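You operate a simulated robot arm through the tools that you are given. There is no shell and no other tool. Be economical: measure what you need, move in short steps, check, and stop when the job is done.

Carry out the task below with a simulated robot arm. There is one attempt and no reset: what you move stays moved.

TASK
Put one of the yellow packs from the grey bench top on the high top from the left of the second film bench. Put the red cup in the steel sink. Take the red scoop on the green-edged bench top and put it away on the blue-edged bench top. Any order will do. Set down upright: red cup.

Only the result counts: the job must be done as asked and must still hold three seconds after the hand-in. Knocking over, shifting, dropping, spilling or breaking anything else fails it.

THE ROBOT
A 7-joint arm with a fingered hand on a trunk, on a base that drives. Base frame: it is fixed to the floor where the robot stands at the start and does not move with it; the origin is under the middle of the robot, x ahead of it, y to its left, z up; the surface under the hand at the start is at about z = 0.8. Lengths are in m, angles in degrees, forces in N, time in s.
Its first joint turns from -149.0 to 149.0 degrees. Places, roughly: blue-edged bench top [9.1, -3.7, 0.8]; high top of the second film bench [4.6, 2.2, 0.8]; red cup [-2.25, -0.25, 0.75]; red scoop [-2.75, 0.75, 0.75]; steel sink inside [-2.9, 1.8, 0.7]. Payload 3.5 kg.
The TCP is the grasp point between the finger pads, 0.03 m short of the fingertips. In the tool frame z runs along the fingers and y along their closing line. The gripper opens to 0.104 m. The gripper's body begins 0.035 m behind the TCP. The gripper is a hand of 4 fingers: y runs from the thumb to the fingers, the wrist lies at [-0.015, -0.11, -0.186] in the tool frame, and closing takes about 1.5 s.
Orientation is that of the tool frame in the base frame, as a unit quaternion [w, x, y, z]. With the fingers straight down and the wrist toward the robot, the tool's x, y and z point along [0, 1, 0], [1, 0, 0] and [0, 0, -1] of the base frame.

THE INTERFACE
- The arm moves only by the tool servo_tool. Its argument "plan" is a list of rows, each a list of 7 numbers: the shift along the tool's x, y, z in units of 250 mm (1.0 is 250 mm), then the turn, a rotation vector about the tool's x, y, z in units of 120 degrees (1.0 is 120 degrees), then the gripper command, from -1 (shut) to 1 (fully open), values between in proportion. In form: [[dx, dy, dz, ax, ay, az, claw], ...]. A call has 1 to 8 rows; each row is the pose to reach, as a shift and turn from the pose commanded when the call began, along the tool's axes at that moment. A call with a number of a shift or a turn outside -1 to 1 is refused whole. A row lasts 0.2 s, in which the tool goes at most 0.05 m and 8.6 degrees; a call with a longer step from one row to the next is refused whole, and so is a gripper value outside its range. Where a pose cannot be reached the arm comes as near as it can. A force on the tool above 40 N (or 10 N above the force at the start of the call, whichever is more), or a blocked arm, ends the call early, and 0.2 s more pass. The fingers move at their own pace (about 0.045 m/s each) and stop on an object; they squeeze with about 25 N. The grip force told is the motor's: it shows also when the fingers shut on nothing. Time passes only in rows, and 0.2 s behind the last, so rows that repeat a pose let the fingers close. It gives the time, the measured TCP pose, the force on the tool (base axes), the opening and the grip force at its end, in the units of the frame above (readings bear some noise), with the torque about the TCP (base axes, N m) and any sound that the robot's microphone picked up, and new pictures: "show" is both (left out), scene, wrist or none.
- Cameras (640 x 400 px; columns grow to the right, rows downward): "scene" is now at [0.0414, 0.1737, 1.3869]; the picture's right is [0.05, -1.00, 0.00], its down [-0.62, -0.03, -0.78] and it looks along [0.78, 0.04, -0.62] (base axes); focal length 282 px, centre (320, 200). "wrist" rides on the gripper at [0.061, -0.092, -0.13] in the tool frame; the picture's right is [-0.81, 0.28, -0.52], its down [-0.53, -0.71, 0.46] and it looks along [-0.24, 0.64, 0.72] (tool axes); focal length 275 px, centre (320, 200). There is no depth. A picture from a camera that has moved, and an enlarged one, comes with that camera's place and axes in the base frame and with its lens.
- lift_body(by): slides the trunk up (or, below 0, down) by that many m; the arm and the scene camera ride with it, the base frame stays. It gives what a move gives, with no picture.
- base_move(legs): drives the robot by 1 to 6 legs, each [ahead, left, turn to the left] in m, m and degrees, along the robot's own axes; the way and the turn of a leg run together, so that a leg with both is an arc; at most 1.5 m and 180 degrees a leg. The arm and the cameras ride along, it lands a little off, and it stops where it bumps. It gives what a move gives, and a new picture of the scene camera.
- hand_shape(shape): the hand has 4 fingers and takes this shape, open, in about a second: jaw (thumb against the fingers, like two jaws); tri (thumb and two fingers); tip (a fingertip pinch); poke (one finger out to press); point (the index stretched); flat (the hand flat); cup (the hand cupped); fist (a fist). The gripper value then closes the fingers along that shape, each until it touches; the sizes above hold for jaw. It gives what a move gives, with no picture.
- aim_head(pan, tilt): turns the head with the scene camera to pan (to the left, within 155 degrees either way) and tilt (down, from -29 to 69), counted from straight ahead of the robot. It gives what a move gives, and a new picture of the scene camera.
- enlarge(camera, box): a new picture of the part [left, top, right, bottom] of that camera's present view, enlarged. No time passes.
- job_done(): hands the job in; it is judged then, once.

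Go step by step. Nothing tells you exact positions but the pictures and the camera data: compare them with the known pose of the tool, close in by small moves and look again before you grip or let go. The budget is 165 turns and 260 pictures, counting those below and the enlarged ones. Unless the task says otherwise, let go and move clear before handing in, and close with one line.

The tools are called after "Request:" by a JSON object that holds its "name" and its "arguments". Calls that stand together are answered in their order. servo_tool: Moves the arm, as the interface text tells. Its arguments: {"type":"object","properties":{"plan":{"type":"array","items":{"type":"array","items":{"type":"number"}}},"show":{"type":"string","enum":["both","scene","wrist","none"]}},"required":["plan"]} The other tools are called the same way: lift_body (by) slides the trunk up or down; hand_shape (shape) gives the hand a shape; base_move (legs) drives the base; aim_head (pan, tilt) turns the head that bears the scene camera; enlarge (camera, box) takes an enlarged picture of a part of a camera's view; job_done () hands the job in.

At the start:

```text
t: 0.0
position: [0.6537, 0.0044, 1.0021]
orientation: [0.001, 0.707, 0.707, 0.0]
ft_force: [0.0, 0.4, -0.3]
wrist_torque: [0.0, 0.02, 0.06]
width: 0.1036
grip_force: 0.0
shape: jaw
trunk travel left (down, up): [-0.425, 0.285]
robot x, y, heading: [-0.0003, 0.0013, -0.0]
head pan, tilt: [2.8, 38.5]
```

scene: 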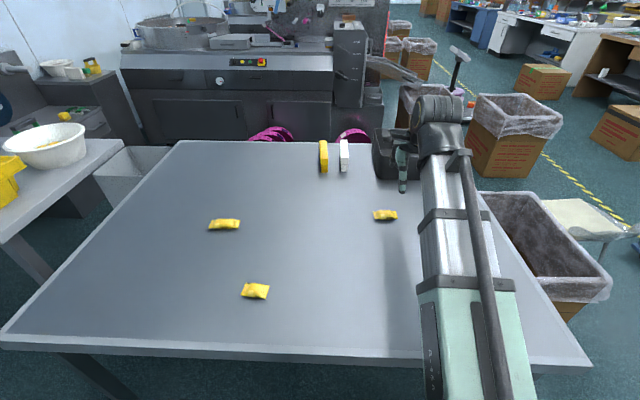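
wrist: 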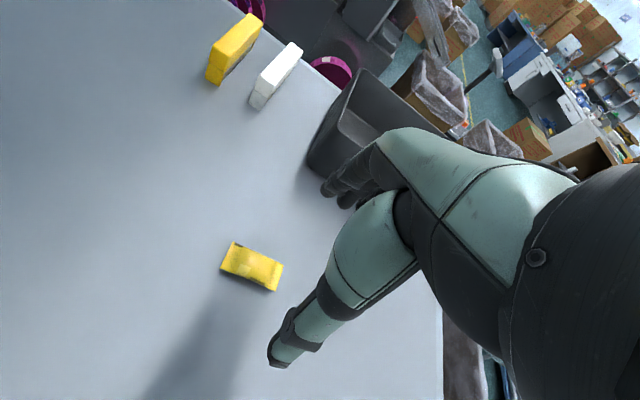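

I see the grey bench with three small yellow packs; the nearest to the hand is around [0.70, 0.01, 0.81]. I'll enlarge it to get its orientation.

Request:
{"name": "enlarge", "arguments": {"camera": "wrist", "box": [160, 200, 360, 325]}}

Request:
{"name": "enlarge", "arguments": {"camera": "scene", "box": [340, 180, 440, 242]}}

```text
3.20 times, centred on (260, 262) of wrist
camera zoom: at [0.5613, 0.0655, 1.131], right [0.28, -0.81, 0.52], down [-0.71, -0.53, -0.46], along [0.64, -0.24, -0.72], focal length 881 px, centre (512, 0)
```

zoom: 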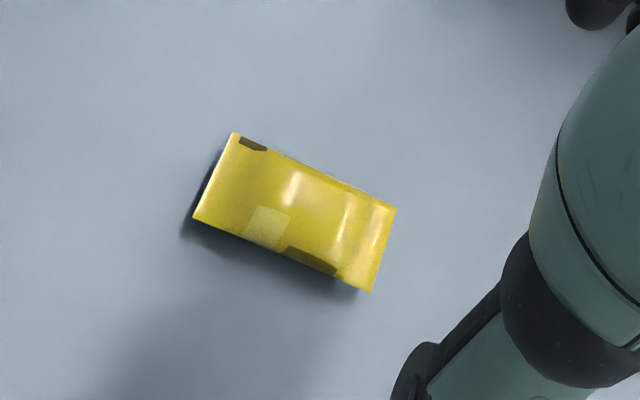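

```text
6.40 times, centred on (390, 211) of scene
camera zoom: at [0.0414, 0.1737, 1.3869], right [0.05, -1.0, 0.0], down [-0.62, -0.03, -0.78], along [0.78, 0.04, -0.62], focal length 1801 px, centre (-128, 130)
```

zoom: 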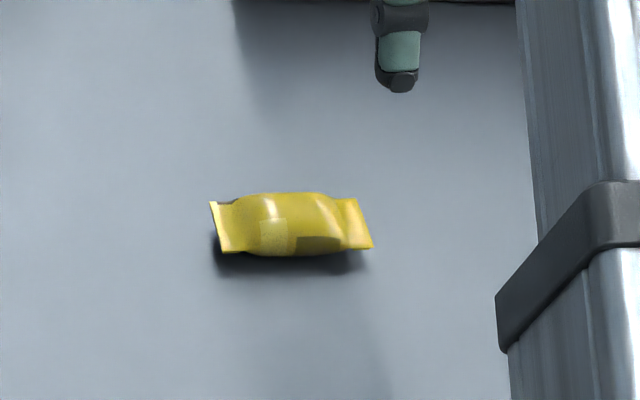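

The pack lies at about [0.697, 0.008], its long axis along base y, so the present hand orientation fits. I descend above it.

Request:
{"name": "servo_tool", "arguments": {"plan": [[0.016, 0.172, 0, 0, 0, 0, 1], [0.016, 0.172, 0.18, 0, 0, 0, 1], [0.016, 0.172, 0.36, 0, 0, 0, 1], [0.016, 0.172, 0.5, 0, 0, 0, 1], [0.016, 0.172, 0.56, 0, 0, 0, 1]]}}

```text
t: 1.2
position: [0.6958, 0.0089, 0.8602]
orientation: [0.0, 0.707, 0.707, 0.0]
ft_force: [0.1, -1.1, -0.7]
wrist_torque: [0.01, 0.01, 0.02]
width: 0.1037
grip_force: 0.1
shape: jaw
trunk travel left (down, up): [-0.425, 0.285]
robot x, y, heading: [0.0025, 0.0011, -0.1]
head pan, tilt: [2.8, 38.5]
camera scene: at [0.0415, 0.1737, 1.3869], right [0.05, -1.0, 0.0], down [-0.62, -0.03, -0.78], along [0.78, 0.04, -0.62], focal length 282 px, centre (320, 200)
camera wrist: at [0.6032, 0.071, 0.9899], right [0.27, -0.81, 0.52], down [-0.71, -0.53, -0.46], along [0.65, -0.24, -0.72], focal length 275 px, centre (320, 200)
```

scene: 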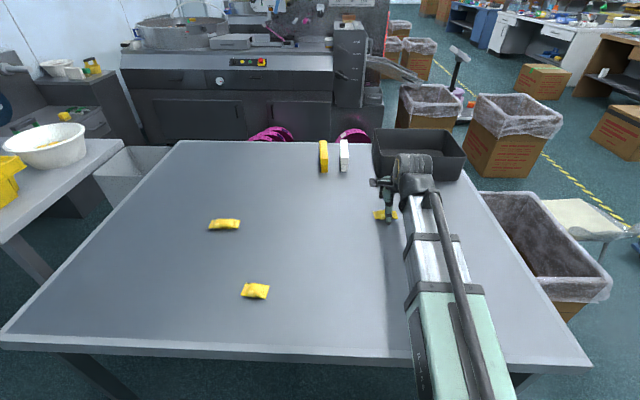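
wrist: 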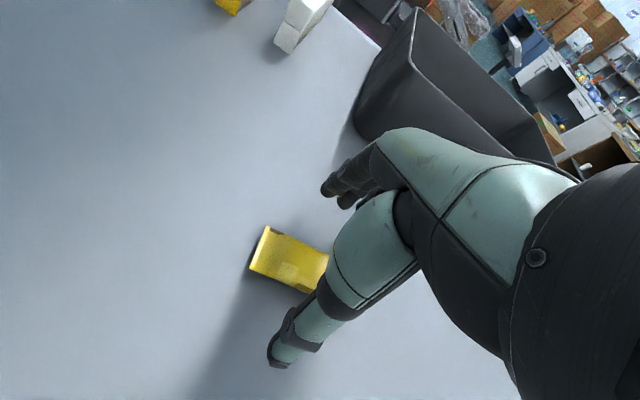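

The pack sits between thumb and fingers. I go down to just above the top and then shut the hand.

Request:
{"name": "servo_tool", "arguments": {"plan": [[0, 0, 0.06, 0, 0, 0, 1], [0, 0, 0.09, 0, 0, 0, 1]]}}

```text
t: 1.8
position: [0.6952, 0.0087, 0.8416]
orientation: [0.0, 0.707, 0.707, 0.0]
ft_force: [0.2, 0.3, -0.2]
wrist_torque: [0.0, -0.03, 0.01]
width: 0.104
grip_force: 0.1
shape: jaw
trunk travel left (down, up): [-0.425, 0.285]
robot x, y, heading: [0.0002, -0.0033, -0.2]
head pan, tilt: [2.8, 38.5]
camera scene: at [0.0414, 0.1737, 1.3869], right [0.05, -1.0, 0.0], down [-0.62, -0.03, -0.78], along [0.78, 0.04, -0.62], focal length 282 px, centre (320, 200)
camera wrist: at [0.603, 0.0697, 0.9694], right [0.27, -0.81, 0.52], down [-0.71, -0.53, -0.46], along [0.65, -0.24, -0.72], focal length 275 px, centre (320, 200)
```

scene: 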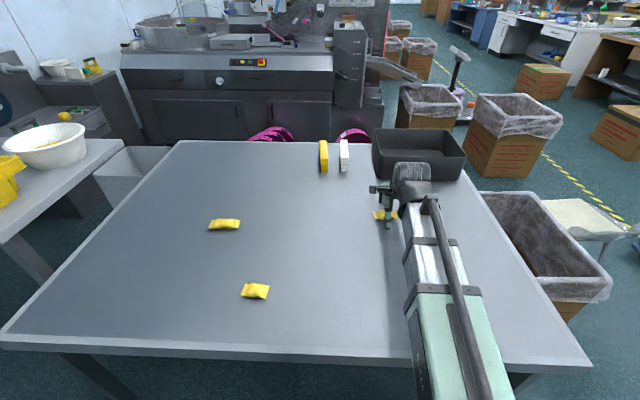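
wrist: 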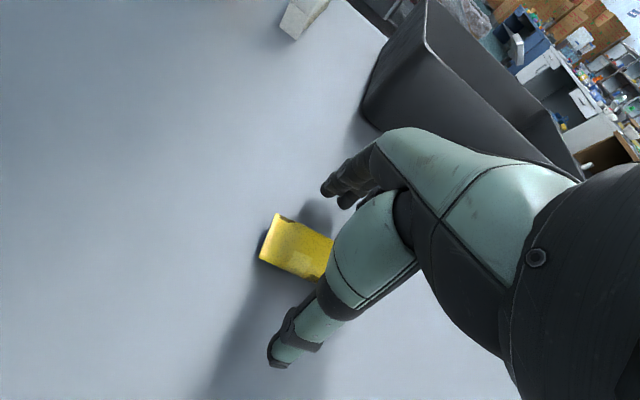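

Still no contact; the shadows show about 2 cm of clearance. I go a bit lower.

Request:
{"name": "servo_tool", "arguments": {"plan": [[0, 0, 0.02, 0, 0, 0, 1], [0, 0, 0.04, 0, 0, 0, 1]], "show": "wrist"}}

```text
t: 2.4
position: [0.6953, 0.0083, 0.8313]
orientation: [0.0, 0.707, 0.707, 0.0]
ft_force: [-1.2, 0.2, 3.4]
wrist_torque: [-0.07, -0.2, -0.02]
width: 0.1036
grip_force: 0.1
shape: jaw
trunk travel left (down, up): [-0.425, 0.285]
robot x, y, heading: [-0.0001, -0.0001, 0.2]
head pan, tilt: [2.8, 38.5]
camera wrist: at [0.6032, 0.0694, 0.9592], right [0.27, -0.81, 0.52], down [-0.71, -0.53, -0.46], along [0.65, -0.24, -0.72], focal length 275 px, centre (320, 200)
```

wrist: 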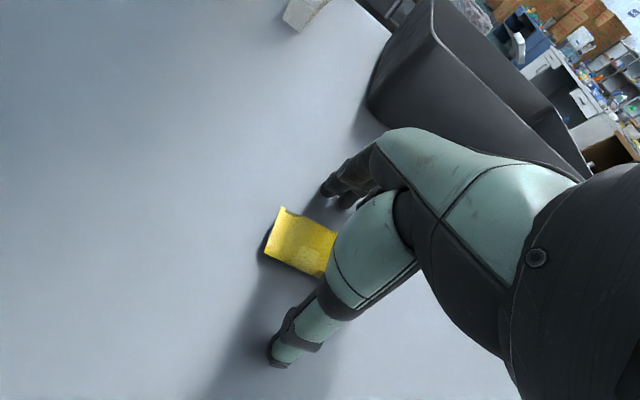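

A light touch on the table is felt. I raise 2 mm and close.

Request:
{"name": "servo_tool", "arguments": {"plan": [[0, 0, -0.008, 0, 0, 0, 0.5], [0, 0, -0.008, 0, 0, 0, -0.2], [0, 0, -0.008, 0, 0, 0, -1], [0, 0, -0.008, 0, 0, 0, -1], [0, 0, -0.008, 0, 0, 0, -1], [0, 0, -0.008, 0, 0, 0, -1], [0, 0, -0.008, 0, 0, 0, -1], [0, 0, -0.008, 0, 0, 0, -1]], "show": "wrist"}}

```text
t: 4.2
position: [0.6952, 0.0071, 0.8309]
orientation: [0.0, 0.707, 0.707, 0.0]
ft_force: [0.0, 0.4, 0.6]
wrist_torque: [0.03, 0.02, 0.01]
width: 0.0285
grip_force: 24.9
shape: jaw
trunk travel left (down, up): [-0.425, 0.285]
robot x, y, heading: [-0.0002, -0.0006, -0.1]
head pan, tilt: [2.8, 38.5]
camera wrist: at [0.6034, 0.0697, 0.9604], right [0.28, -0.81, 0.52], down [-0.71, -0.53, -0.46], along [0.64, -0.24, -0.72], focal length 275 px, centre (320, 200)
```

wrist: 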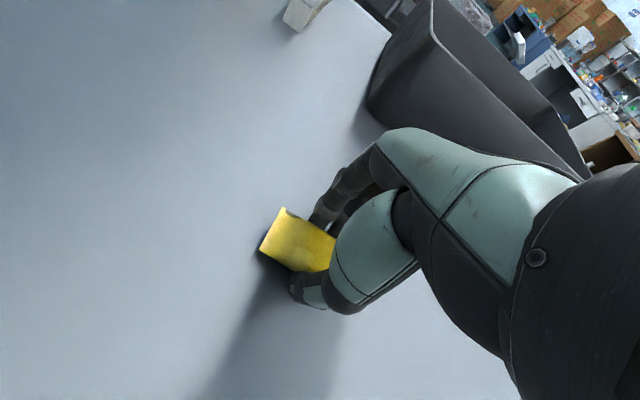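

The pack is gripped (width 0.0285, 25 N). I lift it.

Request:
{"name": "servo_tool", "arguments": {"plan": [[0, 0, -0.15, 0, 0, 0, -1], [0, 0, -0.35, 0, 0, 0, -1], [0, 0, -0.55, 0, 0, 0, -1], [0, 0, -0.75, 0, 0, 0, -1], [0, 0, -0.95, 0, 0, 0, -1]]}}

Request:
{"name": "aim_head", "arguments": {"pan": 40, "tilt": 15}}

Request:
{"name": "aim_head", "arguments": {"pan": -40, "tilt": 15}}

Request:
{"name": "aim_head", "arguments": {"pan": 110, "tilt": 25}}

Request:
{"name": "aim_head", "arguments": {"pan": -110, "tilt": 25}}

Request:
{"name": "aim_head", "arguments": {"pan": 155, "tilt": 25}}

```text
t: 5.4
position: [0.6953, 0.01, 1.0732]
orientation: [0.0, 0.707, 0.707, 0.0]
ft_force: [1.3, -0.2, -0.5]
wrist_torque: [-0.02, 0.03, 0.0]
width: 0.0285
grip_force: 24.2
shape: jaw
trunk travel left (down, up): [-0.425, 0.285]
robot x, y, heading: [0.0024, 0.0018, 0.1]
head pan, tilt: [2.8, 38.5]
camera scene: at [0.0414, 0.1737, 1.3869], right [0.05, -1.0, 0.0], down [-0.62, -0.03, -0.78], along [0.78, 0.04, -0.62], focal length 282 px, centre (320, 200)
camera wrist: at [0.6024, 0.0722, 1.2029], right [0.28, -0.81, 0.52], down [-0.71, -0.53, -0.46], along [0.64, -0.24, -0.72], focal length 275 px, centre (320, 200)
```

scene: 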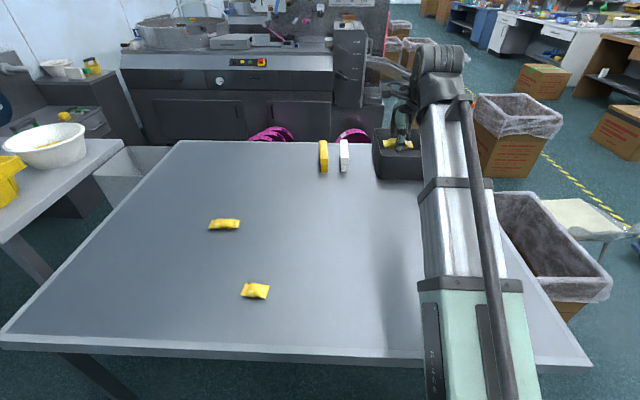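
wrist: 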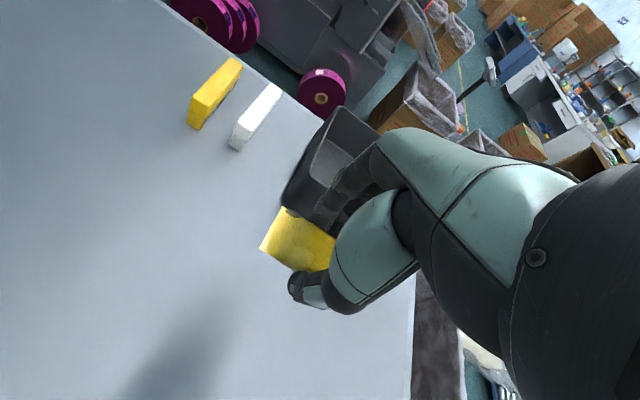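

```text
t: 6.4
position: [0.6945, 0.01, 1.073]
orientation: [0.0, 0.708, 0.707, 0.0]
ft_force: [0.2, 0.1, 0.3]
wrist_torque: [-0.02, 0.01, -0.01]
width: 0.0285
grip_force: 24.7
shape: jaw
trunk travel left (down, up): [-0.425, 0.285]
robot x, y, heading: [0.001, 0.0045, -0.0]
head pan, tilt: [40.0, 15.0]
camera scene: at [0.0272, 0.2295, 1.4243], right [0.64, -0.77, 0.0], down [-0.2, -0.17, -0.97], along [0.74, 0.62, -0.26], focal length 282 px, centre (320, 200)
```

scene: 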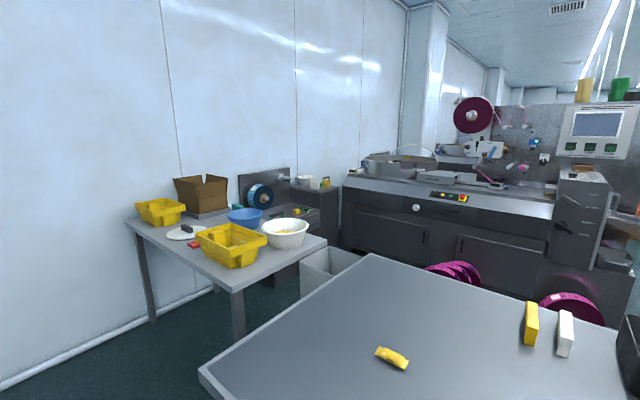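

```text
t: 8.0
position: [0.6941, 0.0093, 1.0726]
orientation: [0.0, 0.707, 0.707, 0.0]
ft_force: [-0.5, 0.1, 0.0]
wrist_torque: [0.0, -0.01, 0.01]
width: 0.0286
grip_force: 24.9
shape: jaw
trunk travel left (down, up): [-0.425, 0.285]
robot x, y, heading: [-0.0004, 0.0005, -0.1]
head pan, tilt: [-40.0, 15.0]
camera scene: at [0.0272, 0.1095, 1.4243], right [-0.64, -0.77, 0.0], down [-0.2, 0.17, -0.97], along [0.74, -0.62, -0.26], focal length 282 px, centre (320, 200)
```

scene: 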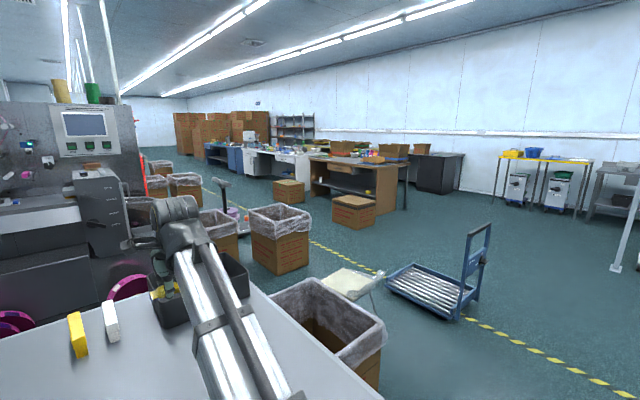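

```text
t: 10.3
position: [0.6941, 0.0116, 1.0738]
orientation: [0.0, 0.707, 0.707, 0.0]
ft_force: [-0.1, -0.5, -0.3]
wrist_torque: [0.0, 0.02, 0.02]
width: 0.0287
grip_force: 25.6
shape: jaw
trunk travel left (down, up): [-0.425, 0.285]
robot x, y, heading: [-0.0002, -0.0015, -0.3]
head pan, tilt: [110.0, 25.0]
camera scene: at [-0.0759, 0.2561, 1.4081], right [0.94, 0.34, 0.0], down [0.14, -0.4, -0.91], along [-0.31, 0.85, -0.42], focal length 282 px, centre (320, 200)
```

scene: 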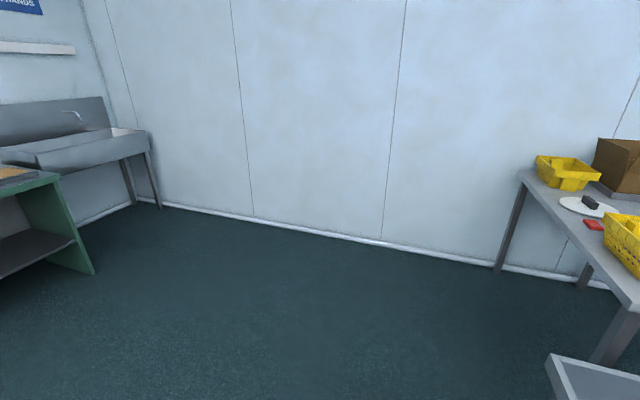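

```text
t: 13.5
position: [0.6956, 0.0099, 1.0731]
orientation: [0.0, 0.707, 0.707, 0.001]
ft_force: [-0.5, 0.1, -0.3]
wrist_torque: [-0.03, 0.02, 0.01]
width: 0.0287
grip_force: 25.0
shape: jaw
trunk travel left (down, up): [-0.425, 0.285]
robot x, y, heading: [0.0016, -0.0015, -0.2]
head pan, tilt: [-110.0, 25.0]
camera scene: at [-0.0759, 0.0829, 1.4081], right [-0.94, 0.34, 0.0], down [0.14, 0.4, -0.91], along [-0.31, -0.85, -0.42], focal length 282 px, centre (320, 200)
```

scene: 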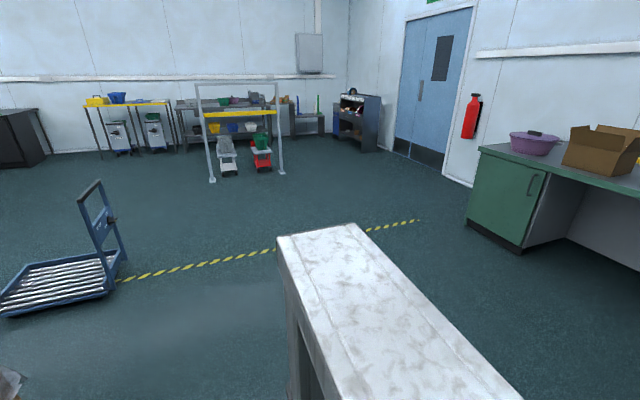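

```text
t: 17.1
position: [0.6945, 0.0102, 1.072]
orientation: [-0.001, 0.707, 0.707, 0.0]
ft_force: [-0.6, 0.1, 0.3]
wrist_torque: [0.0, -0.03, -0.01]
width: 0.0284
grip_force: 25.2
shape: jaw
trunk travel left (down, up): [-0.425, 0.285]
robot x, y, heading: [0.0004, 0.0018, 0.2]
head pan, tilt: [154.7, 25.0]
camera scene: at [-0.1277, 0.2089, 1.4081], right [0.43, 0.9, 0.0], down [0.38, -0.18, -0.91], along [-0.82, 0.39, -0.42], focal length 282 px, centre (320, 200)
```

scene: 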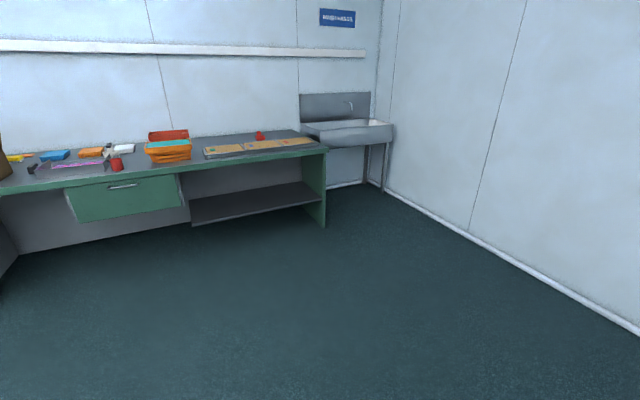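

The pack is in hand. Before driving I check what the white slab behind me on the right is.

Request:
{"name": "aim_head", "arguments": {"pan": -155, "tilt": 40}}

Request:
{"name": "aim_head", "arguments": {"pan": -75, "tilt": 50}}

Request:
{"name": "aim_head", "arguments": {"pan": -10, "tilt": 8}}

```text
t: 21.4
position: [0.6942, 0.0093, 1.0729]
orientation: [0.001, 0.708, 0.707, 0.0]
ft_force: [-0.8, 0.2, 0.0]
wrist_torque: [-0.01, 0.0, -0.05]
width: 0.0286
grip_force: 25.0
shape: jaw
trunk travel left (down, up): [-0.425, 0.285]
robot x, y, heading: [0.0015, 0.0017, -0.3]
head pan, tilt: [-154.7, 40.0]
camera scene: at [-0.1213, 0.1332, 1.3848], right [-0.43, 0.9, 0.0], down [0.58, 0.27, -0.77], along [-0.69, -0.33, -0.64], focal length 282 px, centre (320, 200)
```

scene: 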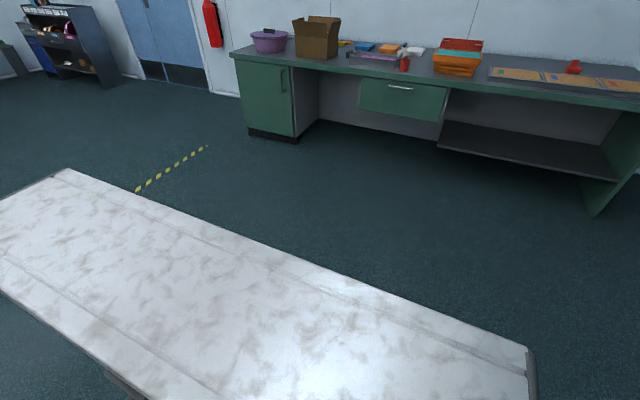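

```text
t: 22.9
position: [0.6938, 0.0108, 1.0724]
orientation: [0.0, 0.707, 0.707, -0.001]
ft_force: [-0.1, 0.1, -0.5]
wrist_torque: [0.06, -0.01, 0.01]
width: 0.0288
grip_force: 24.7
shape: jaw
trunk travel left (down, up): [-0.425, 0.285]
robot x, y, heading: [0.0011, -0.0009, -0.0]
head pan, tilt: [-75.0, 50.0]
camera scene: at [-0.0245, 0.0951, 1.3706], right [-0.97, -0.26, 0.0], down [-0.2, 0.74, -0.64], along [0.17, -0.62, -0.77], focal length 282 px, centre (320, 200)
```

scene: 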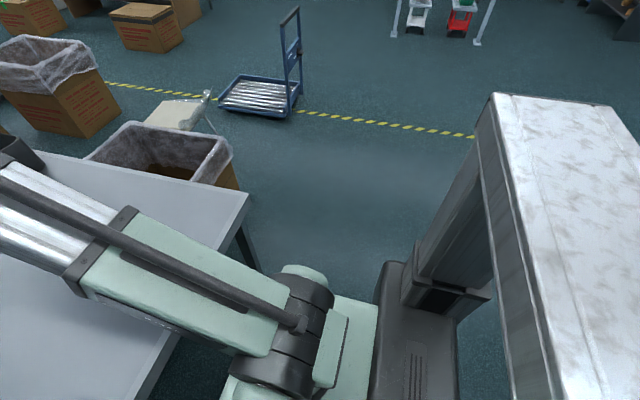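

```text
t: 24.2
position: [0.6939, 0.0102, 1.0719]
orientation: [0.0, 0.707, 0.707, 0.001]
ft_force: [-0.4, -0.9, -0.3]
wrist_torque: [0.02, 0.0, 0.01]
width: 0.0288
grip_force: 25.2
shape: jaw
trunk travel left (down, up): [-0.425, 0.285]
robot x, y, heading: [0.0018, 0.0019, -0.1]
head pan, tilt: [-10.0, 8.0]
camera scene: at [0.0468, 0.1534, 1.4356], right [-0.17, -0.98, 0.0], down [-0.14, 0.02, -0.99], along [0.97, -0.17, -0.14], focal length 282 px, centre (320, 200)
```

scene: 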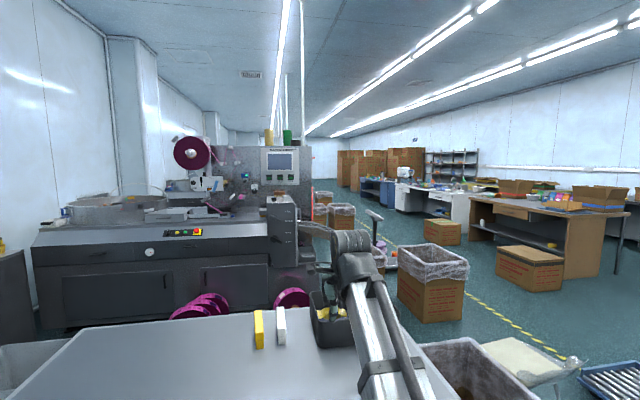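

The white slab may be part of my own body or a bench behind me; a small move with a fresh look will show it. I back off a few centimetres and compare.

Request:
{"name": "base_move", "arguments": {"legs": [[-0.06, 0, 0]]}}

Request:
{"name": "aim_head", "arguments": {"pan": -75, "tilt": 50}}

```text
t: 25.2
position: [0.6321, 0.0105, 1.0736]
orientation: [0.0, 0.707, 0.707, 0.0]
ft_force: [0.5, 1.0, -0.6]
wrist_torque: [-0.04, 0.01, -0.01]
width: 0.0287
grip_force: 24.9
shape: jaw
trunk travel left (down, up): [-0.425, 0.285]
robot x, y, heading: [-0.0617, -0.0028, 0.1]
head pan, tilt: [-10.0, 8.0]
camera scene: at [-0.0148, 0.1534, 1.4357], right [-0.17, -0.98, 0.0], down [-0.14, 0.02, -0.99], along [0.98, -0.17, -0.14], focal length 282 px, centre (320, 200)
```

scene: 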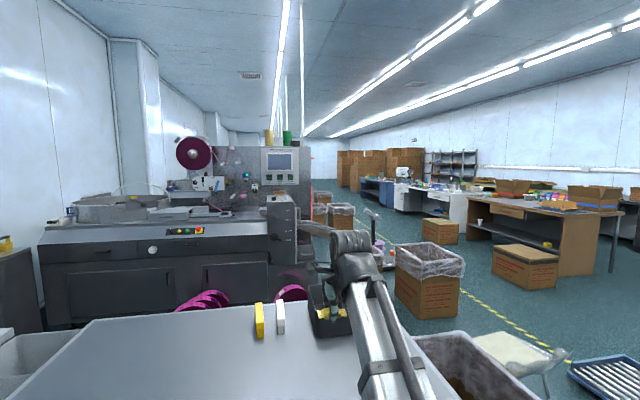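

```text
t: 26.6
position: [0.6329, 0.0107, 1.0737]
orientation: [0.0, 0.707, 0.707, -0.001]
ft_force: [0.4, 0.1, -0.7]
wrist_torque: [0.03, 0.01, 0.03]
width: 0.0285
grip_force: 24.9
shape: jaw
trunk travel left (down, up): [-0.425, 0.285]
robot x, y, heading: [-0.0625, -0.0003, -0.2]
head pan, tilt: [-75.0, 50.0]
camera scene: at [-0.0859, 0.0952, 1.3706], right [-0.97, -0.26, 0.0], down [-0.2, 0.74, -0.64], along [0.17, -0.62, -0.77], focal length 282 px, centre (320, 200)
```

scene: 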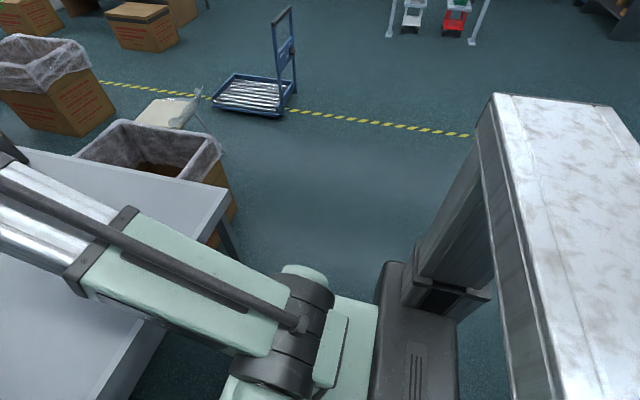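

The slab is part of the robot itself. I back away from the bench and strafe right for a view of the aisle.

Request:
{"name": "base_move", "arguments": {"legs": [[-0.4, 0, 0], [0, -1.2, 0]]}}

Request:
{"name": "aim_head", "arguments": {"pan": -30, "tilt": 30}}

```text
t: 34.8
position: [0.2447, -1.1731, 1.0741]
orientation: [0.0, 0.698, 0.716, -0.001]
ft_force: [-0.4, 0.8, -0.9]
wrist_torque: [0.0, -0.02, 0.0]
width: 0.0289
grip_force: 25.6
shape: jaw
trunk travel left (down, up): [-0.425, 0.285]
robot x, y, heading: [-0.4498, -1.1995, 1.5]
head pan, tilt: [-75.0, 50.0]
camera scene: at [-0.4756, -1.1063, 1.3706], right [-0.96, -0.28, 0.0], down [-0.22, 0.73, -0.64], along [0.18, -0.62, -0.77], focal length 282 px, centre (320, 200)
```

scene: 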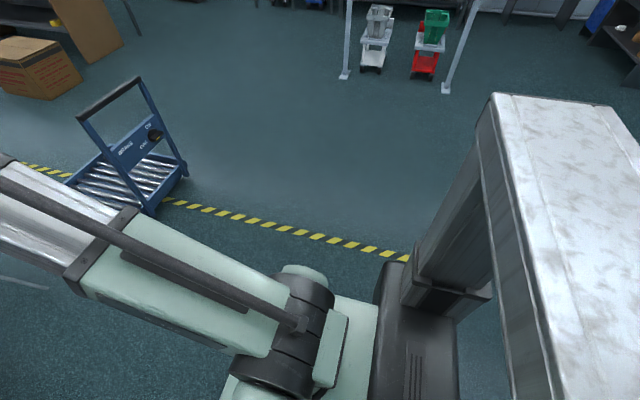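

```text
t: 35.9
position: [0.2443, -1.1722, 1.0738]
orientation: [0.0, 0.698, 0.716, 0.001]
ft_force: [0.4, 0.2, 0.1]
wrist_torque: [0.0, 0.01, 0.01]
width: 0.0286
grip_force: 24.5
shape: jaw
trunk travel left (down, up): [-0.425, 0.285]
robot x, y, heading: [-0.4442, -1.2009, 1.9]
head pan, tilt: [-30.0, 30.0]
camera scene: at [-0.418, -1.0758, 1.4001], right [-0.48, -0.88, 0.0], down [-0.44, 0.24, -0.87], along [0.76, -0.41, -0.5], focal length 282 px, centre (320, 200)
```

scene: 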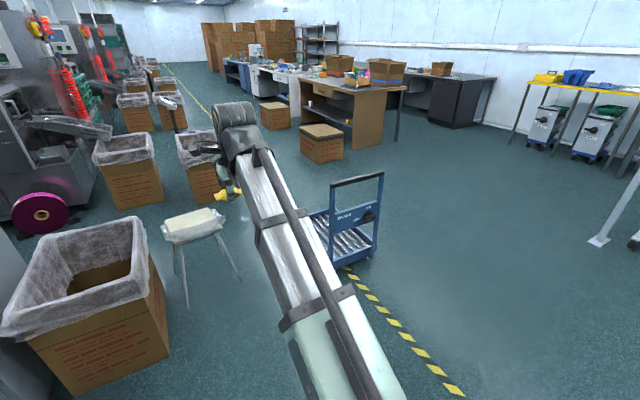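

The trolley's near end is at x≈0.75, y −1.8 to −2.15, the stool at about (1.1, −1.1), and a carton at (2.8, −2.8). I go around the trolley on its right side.

Request:
{"name": "base_move", "arguments": {"legs": [[0, -0.75, -1.9], [0, -0.75, 0]]}}

```text
t: 43.6
position: [0.2426, -2.6978, 1.0738]
orientation: [0.001, 0.715, 0.7, 0.0]
ft_force: [0.1, 0.1, -0.4]
wrist_torque: [0.03, -0.01, 0.0]
width: 0.0287
grip_force: 24.4
shape: jaw
trunk travel left (down, up): [-0.425, 0.285]
robot x, y, heading: [-0.4539, -2.6912, -1.2]
head pan, tilt: [-30.0, 30.0]
camera scene: at [-0.4151, -2.5691, 1.4001], right [-0.52, -0.86, 0.0], down [-0.43, 0.26, -0.87], along [0.74, -0.45, -0.5], focal length 282 px, centre (320, 200)
```

scene: 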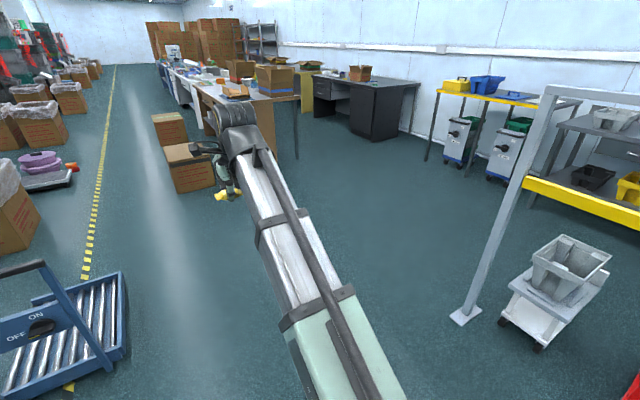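

Clear way ahead along y≈−2.7 up to x≈1.9; then left to y≈−2.0.

Request:
{"name": "base_move", "arguments": {"legs": [[1.2, 0, 1.2], [1.1, 0, 0], [0, 0.7, 0]]}}

Request:
{"name": "aim_head", "arguments": {"pan": 25, "tilt": 20}}

```text
t: 58.1
position: [2.5104, -2.0321, 1.0732]
orientation: [0.0, 0.711, 0.703, 0.0]
ft_force: [0.4, 0.9, -0.5]
wrist_torque: [-0.04, -0.02, 0.02]
width: 0.0283
grip_force: 25.0
shape: jaw
trunk travel left (down, up): [-0.425, 0.285]
robot x, y, heading: [1.8146, -2.0338, -0.6]
head pan, tilt: [-30.0, 30.0]
camera scene: at [1.8501, -1.9101, 1.4001], right [-0.51, -0.86, 0.0], down [-0.43, 0.25, -0.87], along [0.75, -0.44, -0.5], focal length 282 px, centre (320, 200)
```

scene: 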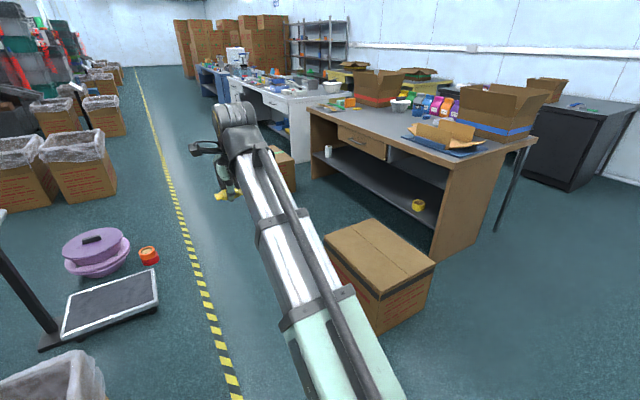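

```text
t: 59.4
position: [2.5094, -2.0302, 1.0736]
orientation: [0.0, 0.71, 0.704, 0.0]
ft_force: [-0.1, 0.2, -1.0]
wrist_torque: [-0.01, -0.01, 0.01]
width: 0.0286
grip_force: 25.5
shape: jaw
trunk travel left (down, up): [-0.425, 0.285]
robot x, y, heading: [1.8141, -2.0308, -0.9]
head pan, tilt: [25.0, 20.0]
camera scene: at [1.8571, -1.8256, 1.4162], right [0.41, -0.91, 0.0], down [-0.31, -0.14, -0.94], along [0.86, 0.39, -0.34], focal length 282 px, centre (320, 200)
```

scene: 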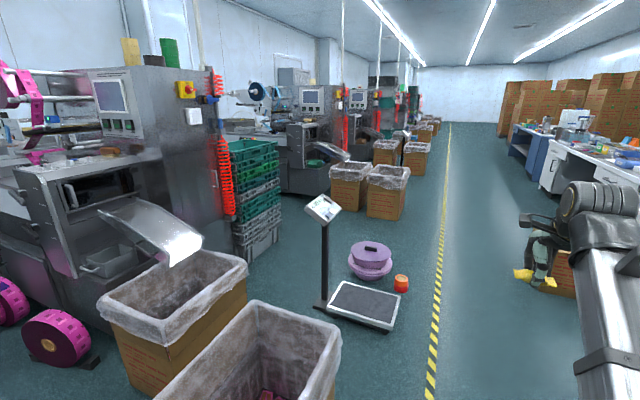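

The scale and bowl reach to y≈−1.7, the cartons to y≈−2.65. I drive along y≈−2.15 to about x=4.6 and look left for the second film bench.

Request:
{"name": "base_move", "arguments": {"legs": [[0.3, -0.13, 0.9], [1.25, 0, 0], [1.25, 0, 0]]}}

Request:
{"name": "aim_head", "arguments": {"pan": 90, "tilt": 15}}

```text
t: 73.1
position: [5.2619, -2.054, 1.0738]
orientation: [0.0, 0.686, 0.728, 0.0]
ft_force: [0.3, 0.6, 0.1]
wrist_torque: [0.01, 0.02, 0.0]
width: 0.0286
grip_force: 24.8
shape: jaw
trunk travel left (down, up): [-0.425, 0.285]
robot x, y, heading: [4.5685, -2.107, 3.6]
head pan, tilt: [25.0, 20.0]
camera scene: at [4.597, -1.8952, 1.4162], right [0.48, -0.88, 0.0], down [-0.3, -0.16, -0.94], along [0.83, 0.45, -0.34], focal length 282 px, centre (320, 200)
```

scene: 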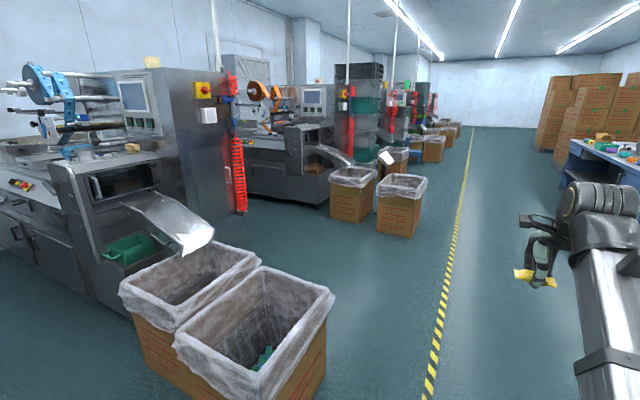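

```text
t: 74.5
position: [5.2623, -2.0558, 1.074]
orientation: [0.001, 0.686, 0.728, 0.001]
ft_force: [0.2, -1.1, -0.3]
wrist_torque: [0.0, 0.02, 0.0]
width: 0.0288
grip_force: 25.2
shape: jaw
trunk travel left (down, up): [-0.425, 0.285]
robot x, y, heading: [4.5718, -2.1063, 3.4]
head pan, tilt: [90.0, 15.0]
camera scene: at [4.5097, -1.8462, 1.4243], right [1.0, 0.06, 0.0], down [0.02, -0.26, -0.97], along [-0.06, 0.96, -0.26], focal length 282 px, centre (320, 200)
```

scene: 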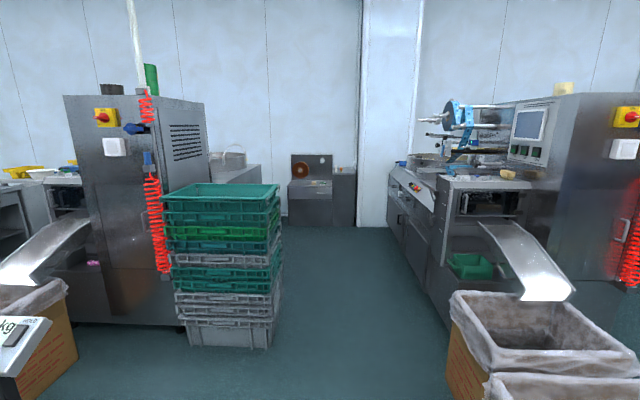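

The small bench with the reel at the back, around (4.5, 2.1), matches the given place of the second film bench. I enlarge it.

Request:
{"name": "enlarge", "arguments": {"camera": "scene", "box": [260, 140, 380, 240]}}

```text
4.00 times, centred on (320, 190) of scene
camera zoom: at [4.5097, -1.8462, 1.4243], right [1.0, 0.06, 0.0], down [0.02, -0.26, -0.97], along [-0.06, 0.96, -0.26], focal length 1126 px, centre (320, 240)
```

zoom: 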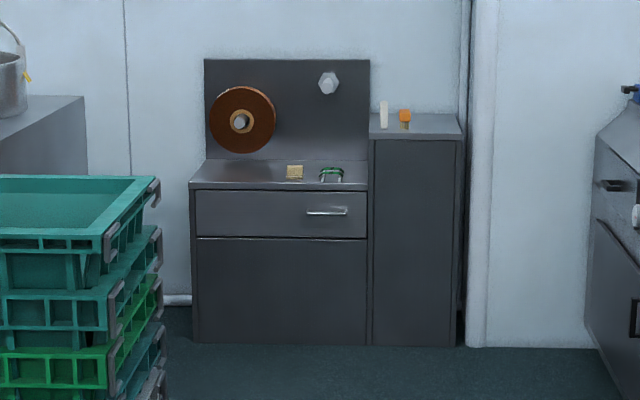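

The high top is the taller right cabinet, x 4.45–4.77, y from 2.0, with free room on its right front. I turn left and drive up the gap.

Request:
{"name": "base_move", "arguments": {"legs": [[0.12, 0, 0], [0, 0, 86.5], [1.2, 0, 0]]}}

Request:
{"name": "aim_head", "arguments": {"pan": 0, "tilt": 35}}

```text
t: 85.0
position: [4.7232, -0.2123, 1.0732]
orientation: [0.001, 0.013, 1.0, 0.0]
ft_force: [-0.6, 0.0, -0.1]
wrist_torque: [0.03, 0.01, -0.02]
width: 0.0282
grip_force: 25.5
shape: jaw
trunk travel left (down, up): [-0.425, 0.285]
robot x, y, heading: [4.7165, -0.9098, 88.4]
head pan, tilt: [90.0, 15.0]
camera scene: at [4.452, -0.9455, 1.4243], right [0.03, 1.0, 0.0], down [0.26, -0.01, -0.97], along [-0.97, 0.02, -0.26], focal length 282 px, centre (320, 200)
```

scene: 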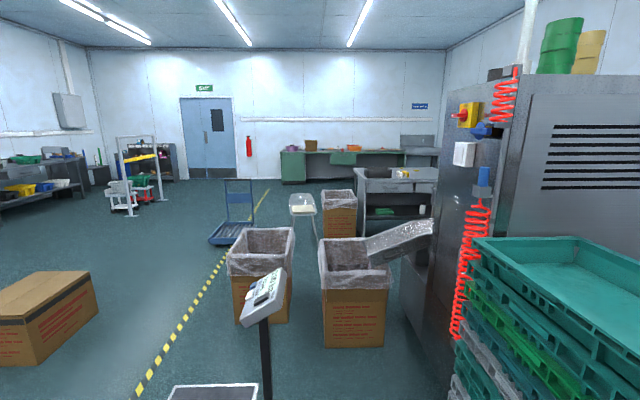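

```text
t: 86.7
position: [4.7243, -0.2123, 1.0731]
orientation: [0.0, 0.014, 1.0, 0.0]
ft_force: [0.2, 0.1, -0.7]
wrist_torque: [0.01, -0.01, 0.02]
width: 0.0283
grip_force: 25.2
shape: jaw
trunk travel left (down, up): [-0.425, 0.285]
robot x, y, heading: [4.7175, -0.904, 88.6]
head pan, tilt: [0.0, 35.0]
camera scene: at [4.5476, -0.8599, 1.3923], right [1.0, -0.03, 0.0], down [-0.01, -0.57, -0.82], along [0.02, 0.82, -0.57], focal length 282 px, centre (320, 200)
```

scene: 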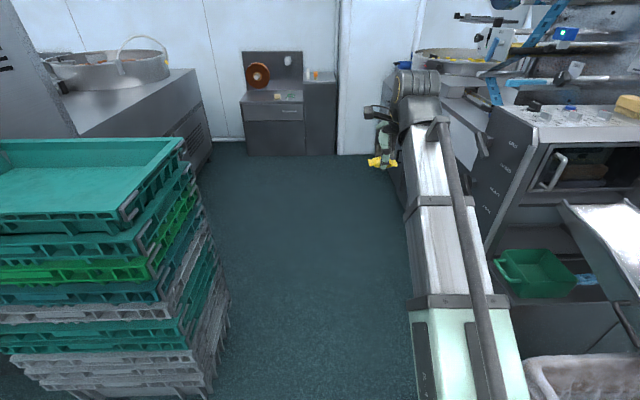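

Clear passage. I drive on toward the cabinet.

Request:
{"name": "base_move", "arguments": {"legs": [[1.1, 0.03, 1.4], [0.75, 0, 0]]}}

```text
t: 95.8
position: [4.6297, 1.6085, 1.0732]
orientation: [0.0, -0.017, 1.0, 0.0]
ft_force: [0.4, -0.4, 0.0]
wrist_torque: [0.01, -0.06, 0.0]
width: 0.0284
grip_force: 24.6
shape: jaw
trunk travel left (down, up): [-0.425, 0.285]
robot x, y, heading: [4.6638, 0.9147, 92.2]
head pan, tilt: [0.0, 35.0]
camera scene: at [4.4928, 0.9514, 1.3923], right [1.0, 0.03, 0.0], down [0.02, -0.57, -0.82], along [-0.03, 0.82, -0.57], focal length 282 px, centre (320, 200)
```

scene: 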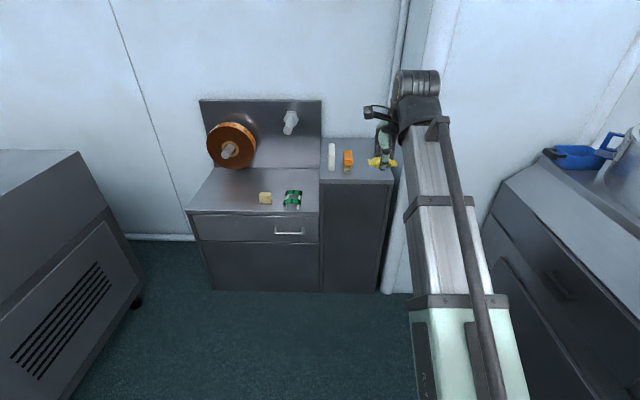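

The high top is x 4.46–4.75, y 2.01–2.45, z≈0.76, with small things at about (4.50–4.58, 2.13). I approach so that the hand ends near (4.68, 2.19).

Request:
{"name": "base_move", "arguments": {"legs": [[0.58, -0.035, -2.2]]}}

Request:
{"name": "servo_tool", "arguments": {"plan": [[0, 0, 0.01, 0, 0, 0, -1]], "show": "wrist"}}

```text
t: 99.1
position: [4.6819, 2.1729, 1.0726]
orientation: [0.0, 0.001, 1.0, 0.0]
ft_force: [0.3, 0.1, -0.7]
wrist_torque: [0.02, -0.01, -0.01]
width: 0.0286
grip_force: 25.3
shape: jaw
trunk travel left (down, up): [-0.425, 0.285]
robot x, y, heading: [4.6905, 1.4786, 90.0]
head pan, tilt: [0.0, 35.0]
camera scene: at [4.5202, 1.523, 1.3923], right [1.0, 0.0, 0.0], down [0.0, -0.57, -0.82], along [0.0, 0.82, -0.57], focal length 282 px, centre (320, 200)
```

scene: 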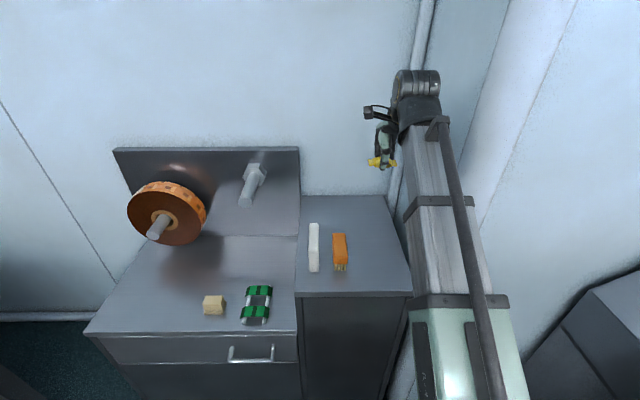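

```text
t: 99.5
position: [4.6812, 2.173, 1.0708]
orientation: [0.0, 0.001, 1.0, 0.0]
ft_force: [-0.7, 0.4, -0.3]
wrist_torque: [0.03, -0.04, 0.0]
width: 0.0287
grip_force: 24.5
shape: jaw
trunk travel left (down, up): [-0.425, 0.285]
robot x, y, heading: [4.6907, 1.4786, 89.7]
head pan, tilt: [0.0, 35.0]
camera wrist: at [4.6199, 2.0829, 1.1997], right [0.81, 0.27, 0.52], down [0.53, -0.71, -0.46], along [0.25, 0.64, -0.72], focal length 275 px, centre (320, 200)
```

wrist: 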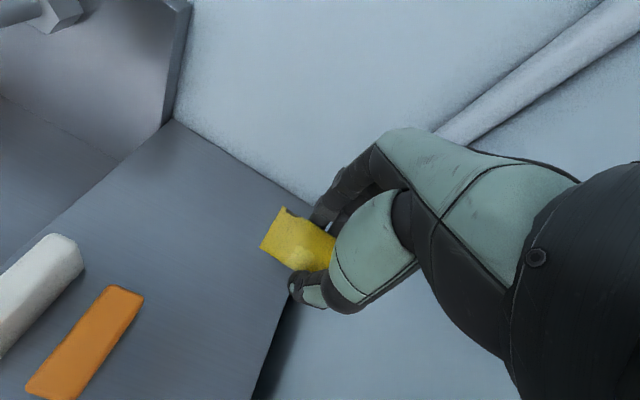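

The area under the hand is clear, the brush ends at x≈4.61. I lower the pack.

Request:
{"name": "servo_tool", "arguments": {"plan": [[0, 0, 0.2, 0, 0, 0, -1], [0, 0, 0.4, 0, 0, 0, -1], [0, 0, 0.6, 0, 0, 0, -1], [0, 0, 0.8, 0, 0, 0, -1], [0, 0, 0.96, 0, 0, 0, -1]]}}

```text
t: 100.7
position: [4.6825, 2.173, 0.829]
orientation: [0.0, 0.001, 1.0, -0.001]
ft_force: [-0.2, 0.2, -0.8]
wrist_torque: [0.0, -0.01, 0.0]
width: 0.0284
grip_force: 25.1
shape: jaw
trunk travel left (down, up): [-0.425, 0.285]
robot x, y, heading: [4.6911, 1.4823, 89.6]
head pan, tilt: [0.0, 35.0]
camera scene: at [4.5202, 1.523, 1.3924], right [1.0, 0.0, 0.0], down [0.0, -0.57, -0.82], along [0.0, 0.82, -0.57], focal length 282 px, centre (320, 200)
camera wrist: at [4.6216, 2.0819, 0.9596], right [0.81, 0.27, 0.52], down [0.53, -0.71, -0.46], along [0.25, 0.64, -0.72], focal length 275 px, centre (320, 200)
```

scene: 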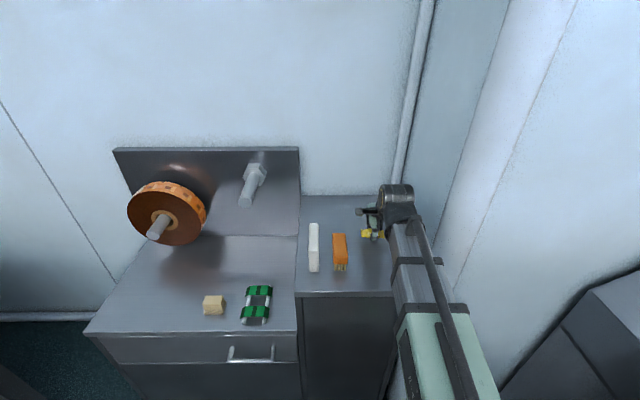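
wrist: 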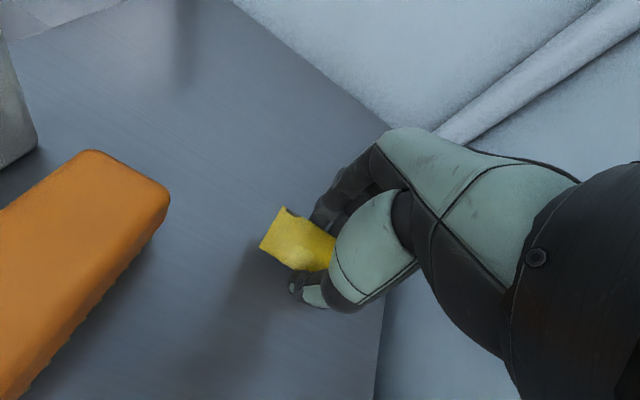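

Still about 4 cm above. I lower slowly until contact.

Request:
{"name": "servo_tool", "arguments": {"plan": [[0, 0, 0.05, 0, 0, 0, -1], [0, 0, 0.1, 0, 0, 0, -1], [0, 0, 0.13, 0, 0, 0, -1], [0, 0, 0.15, 0, 0, 0, -1]], "show": "wrist"}}

```text
t: 101.4
position: [4.6832, 2.1749, 0.8102]
orientation: [-0.001, 0.002, 1.0, 0.009]
ft_force: [0.8, -6.4, 29.3]
wrist_torque: [-0.83, 0.14, 0.03]
width: 0.0301
grip_force: 24.6
shape: jaw
trunk travel left (down, up): [-0.425, 0.285]
robot x, y, heading: [4.6908, 1.4822, 89.8]
head pan, tilt: [0.0, 35.0]
stopped in row 3: the force on the tool passed its limit at 50 N (the readings are from after the stop); the commanded pose is now the measured one
camera wrist: at [4.6204, 2.0817, 0.9383], right [0.81, 0.26, 0.52], down [0.53, -0.71, -0.47], along [0.25, 0.65, -0.71], focal length 275 px, centre (320, 200)
```

wrist: 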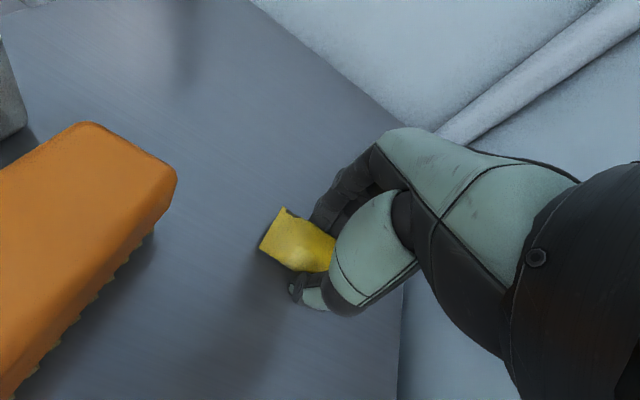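

Contact: the surface is at about z=0.78. I relax 3 mm and open.

Request:
{"name": "servo_tool", "arguments": {"plan": [[0, 0, -0.012, 0, 0, 0, -1], [0, 0, -0.012, 0, 0, 0, -0.5], [0, 0, -0.012, 0, 0, 0, 0], [0, 0, -0.012, 0, 0, 0, 0.5], [0, 0, -0.012, 0, 0, 0, 1], [0, 0, -0.012, 0, 0, 0, 1], [0, 0, -0.012, 0, 0, 0, 1], [0, 0, -0.012, 0, 0, 0, 1]], "show": "wrist"}}

```text
t: 103.2
position: [4.6813, 2.1745, 0.8097]
orientation: [0.0, 0.003, 1.0, 0.004]
ft_force: [0.5, -1.3, 2.8]
wrist_torque: [0.13, -0.01, -0.03]
width: 0.103
grip_force: 0.0
shape: jaw
trunk travel left (down, up): [-0.425, 0.285]
robot x, y, heading: [4.6915, 1.4811, 90.0]
head pan, tilt: [0.0, 35.0]
camera wrist: at [4.6201, 2.0833, 0.9381], right [0.81, 0.27, 0.52], down [0.53, -0.71, -0.46], along [0.25, 0.65, -0.72], focal length 275 px, centre (320, 200)
```

wrist: 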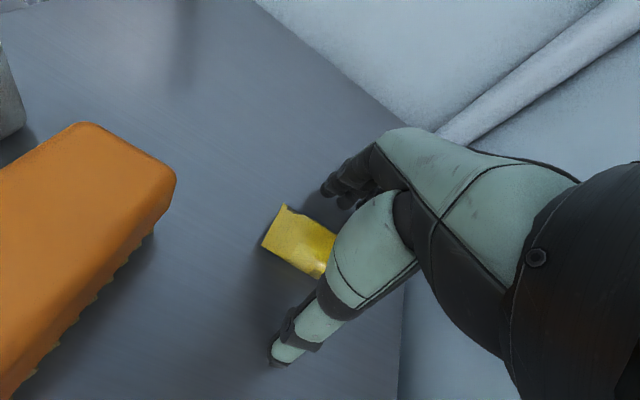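

The pack is released. I lift straight up.

Request:
{"name": "servo_tool", "arguments": {"plan": [[0, 0, -0.1, 0, 0, 0, 1], [0, 0, -0.3, 0, 0, 0, 1], [0, 0, -0.5, 0, 0, 0, 1], [0, 0, -0.7, 0, 0, 0, 1], [0, 0, -0.9, 0, 0, 0, 1], [0, 0, -1.0, 0, 0, 0, 1]]}}

```text
t: 104.6
position: [4.6853, 2.1753, 1.0585]
orientation: [0.0, 0.001, 1.0, 0.005]
ft_force: [-0.1, -0.3, 0.0]
wrist_torque: [0.03, 0.03, 0.01]
width: 0.1038
grip_force: 0.0
shape: jaw
trunk travel left (down, up): [-0.425, 0.285]
robot x, y, heading: [4.6912, 1.4805, 89.9]
head pan, tilt: [0.0, 35.0]
camera scene: at [4.5202, 1.523, 1.3923], right [1.0, 0.0, 0.0], down [0.0, -0.57, -0.82], along [0.0, 0.82, -0.57], focal length 282 px, centre (320, 200)
camera wrist: at [4.6235, 2.0829, 1.1869], right [0.81, 0.27, 0.52], down [0.53, -0.71, -0.46], along [0.25, 0.65, -0.72], focal length 275 px, centre (320, 200)
```

scene: 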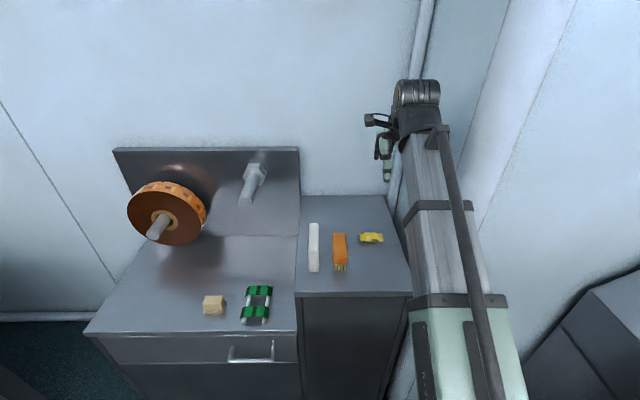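
wrist: 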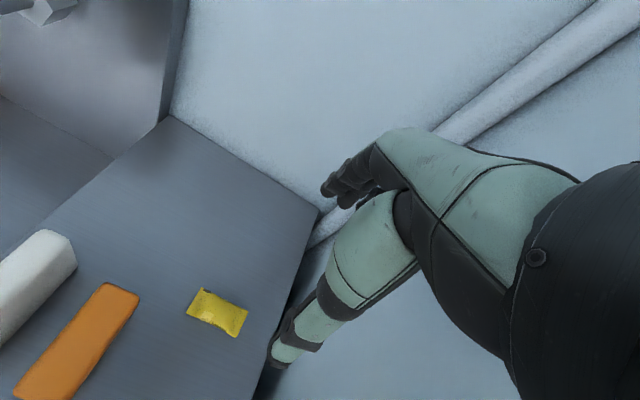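

The pack rests on the high top. Now back out of the gap toward the aisle.

Request:
{"name": "base_move", "arguments": {"legs": [[-1.3, 0, 0], [-0.9, 0, 0]]}}

```text
t: 115.4
position: [4.6428, -0.0206, 1.0588]
orientation: [0.001, -0.006, 1.0, 0.005]
ft_force: [0.7, 0.5, 0.0]
wrist_torque: [0.01, 0.0, 0.0]
width: 0.1039
grip_force: 0.1
shape: jaw
trunk travel left (down, up): [-0.425, 0.285]
robot x, y, heading: [4.6566, -0.7122, 90.8]
head pan, tilt: [0.0, 35.0]
camera scene: at [4.489, -0.6742, 1.3923], right [1.0, 0.01, 0.0], down [0.01, -0.57, -0.82], along [-0.01, 0.82, -0.57], focal length 282 px, centre (320, 200)
```

scene: 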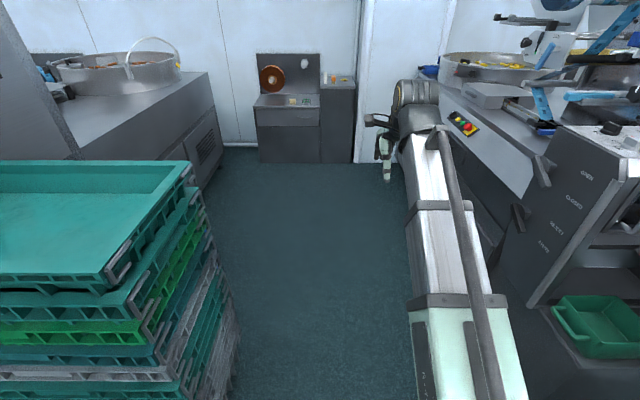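

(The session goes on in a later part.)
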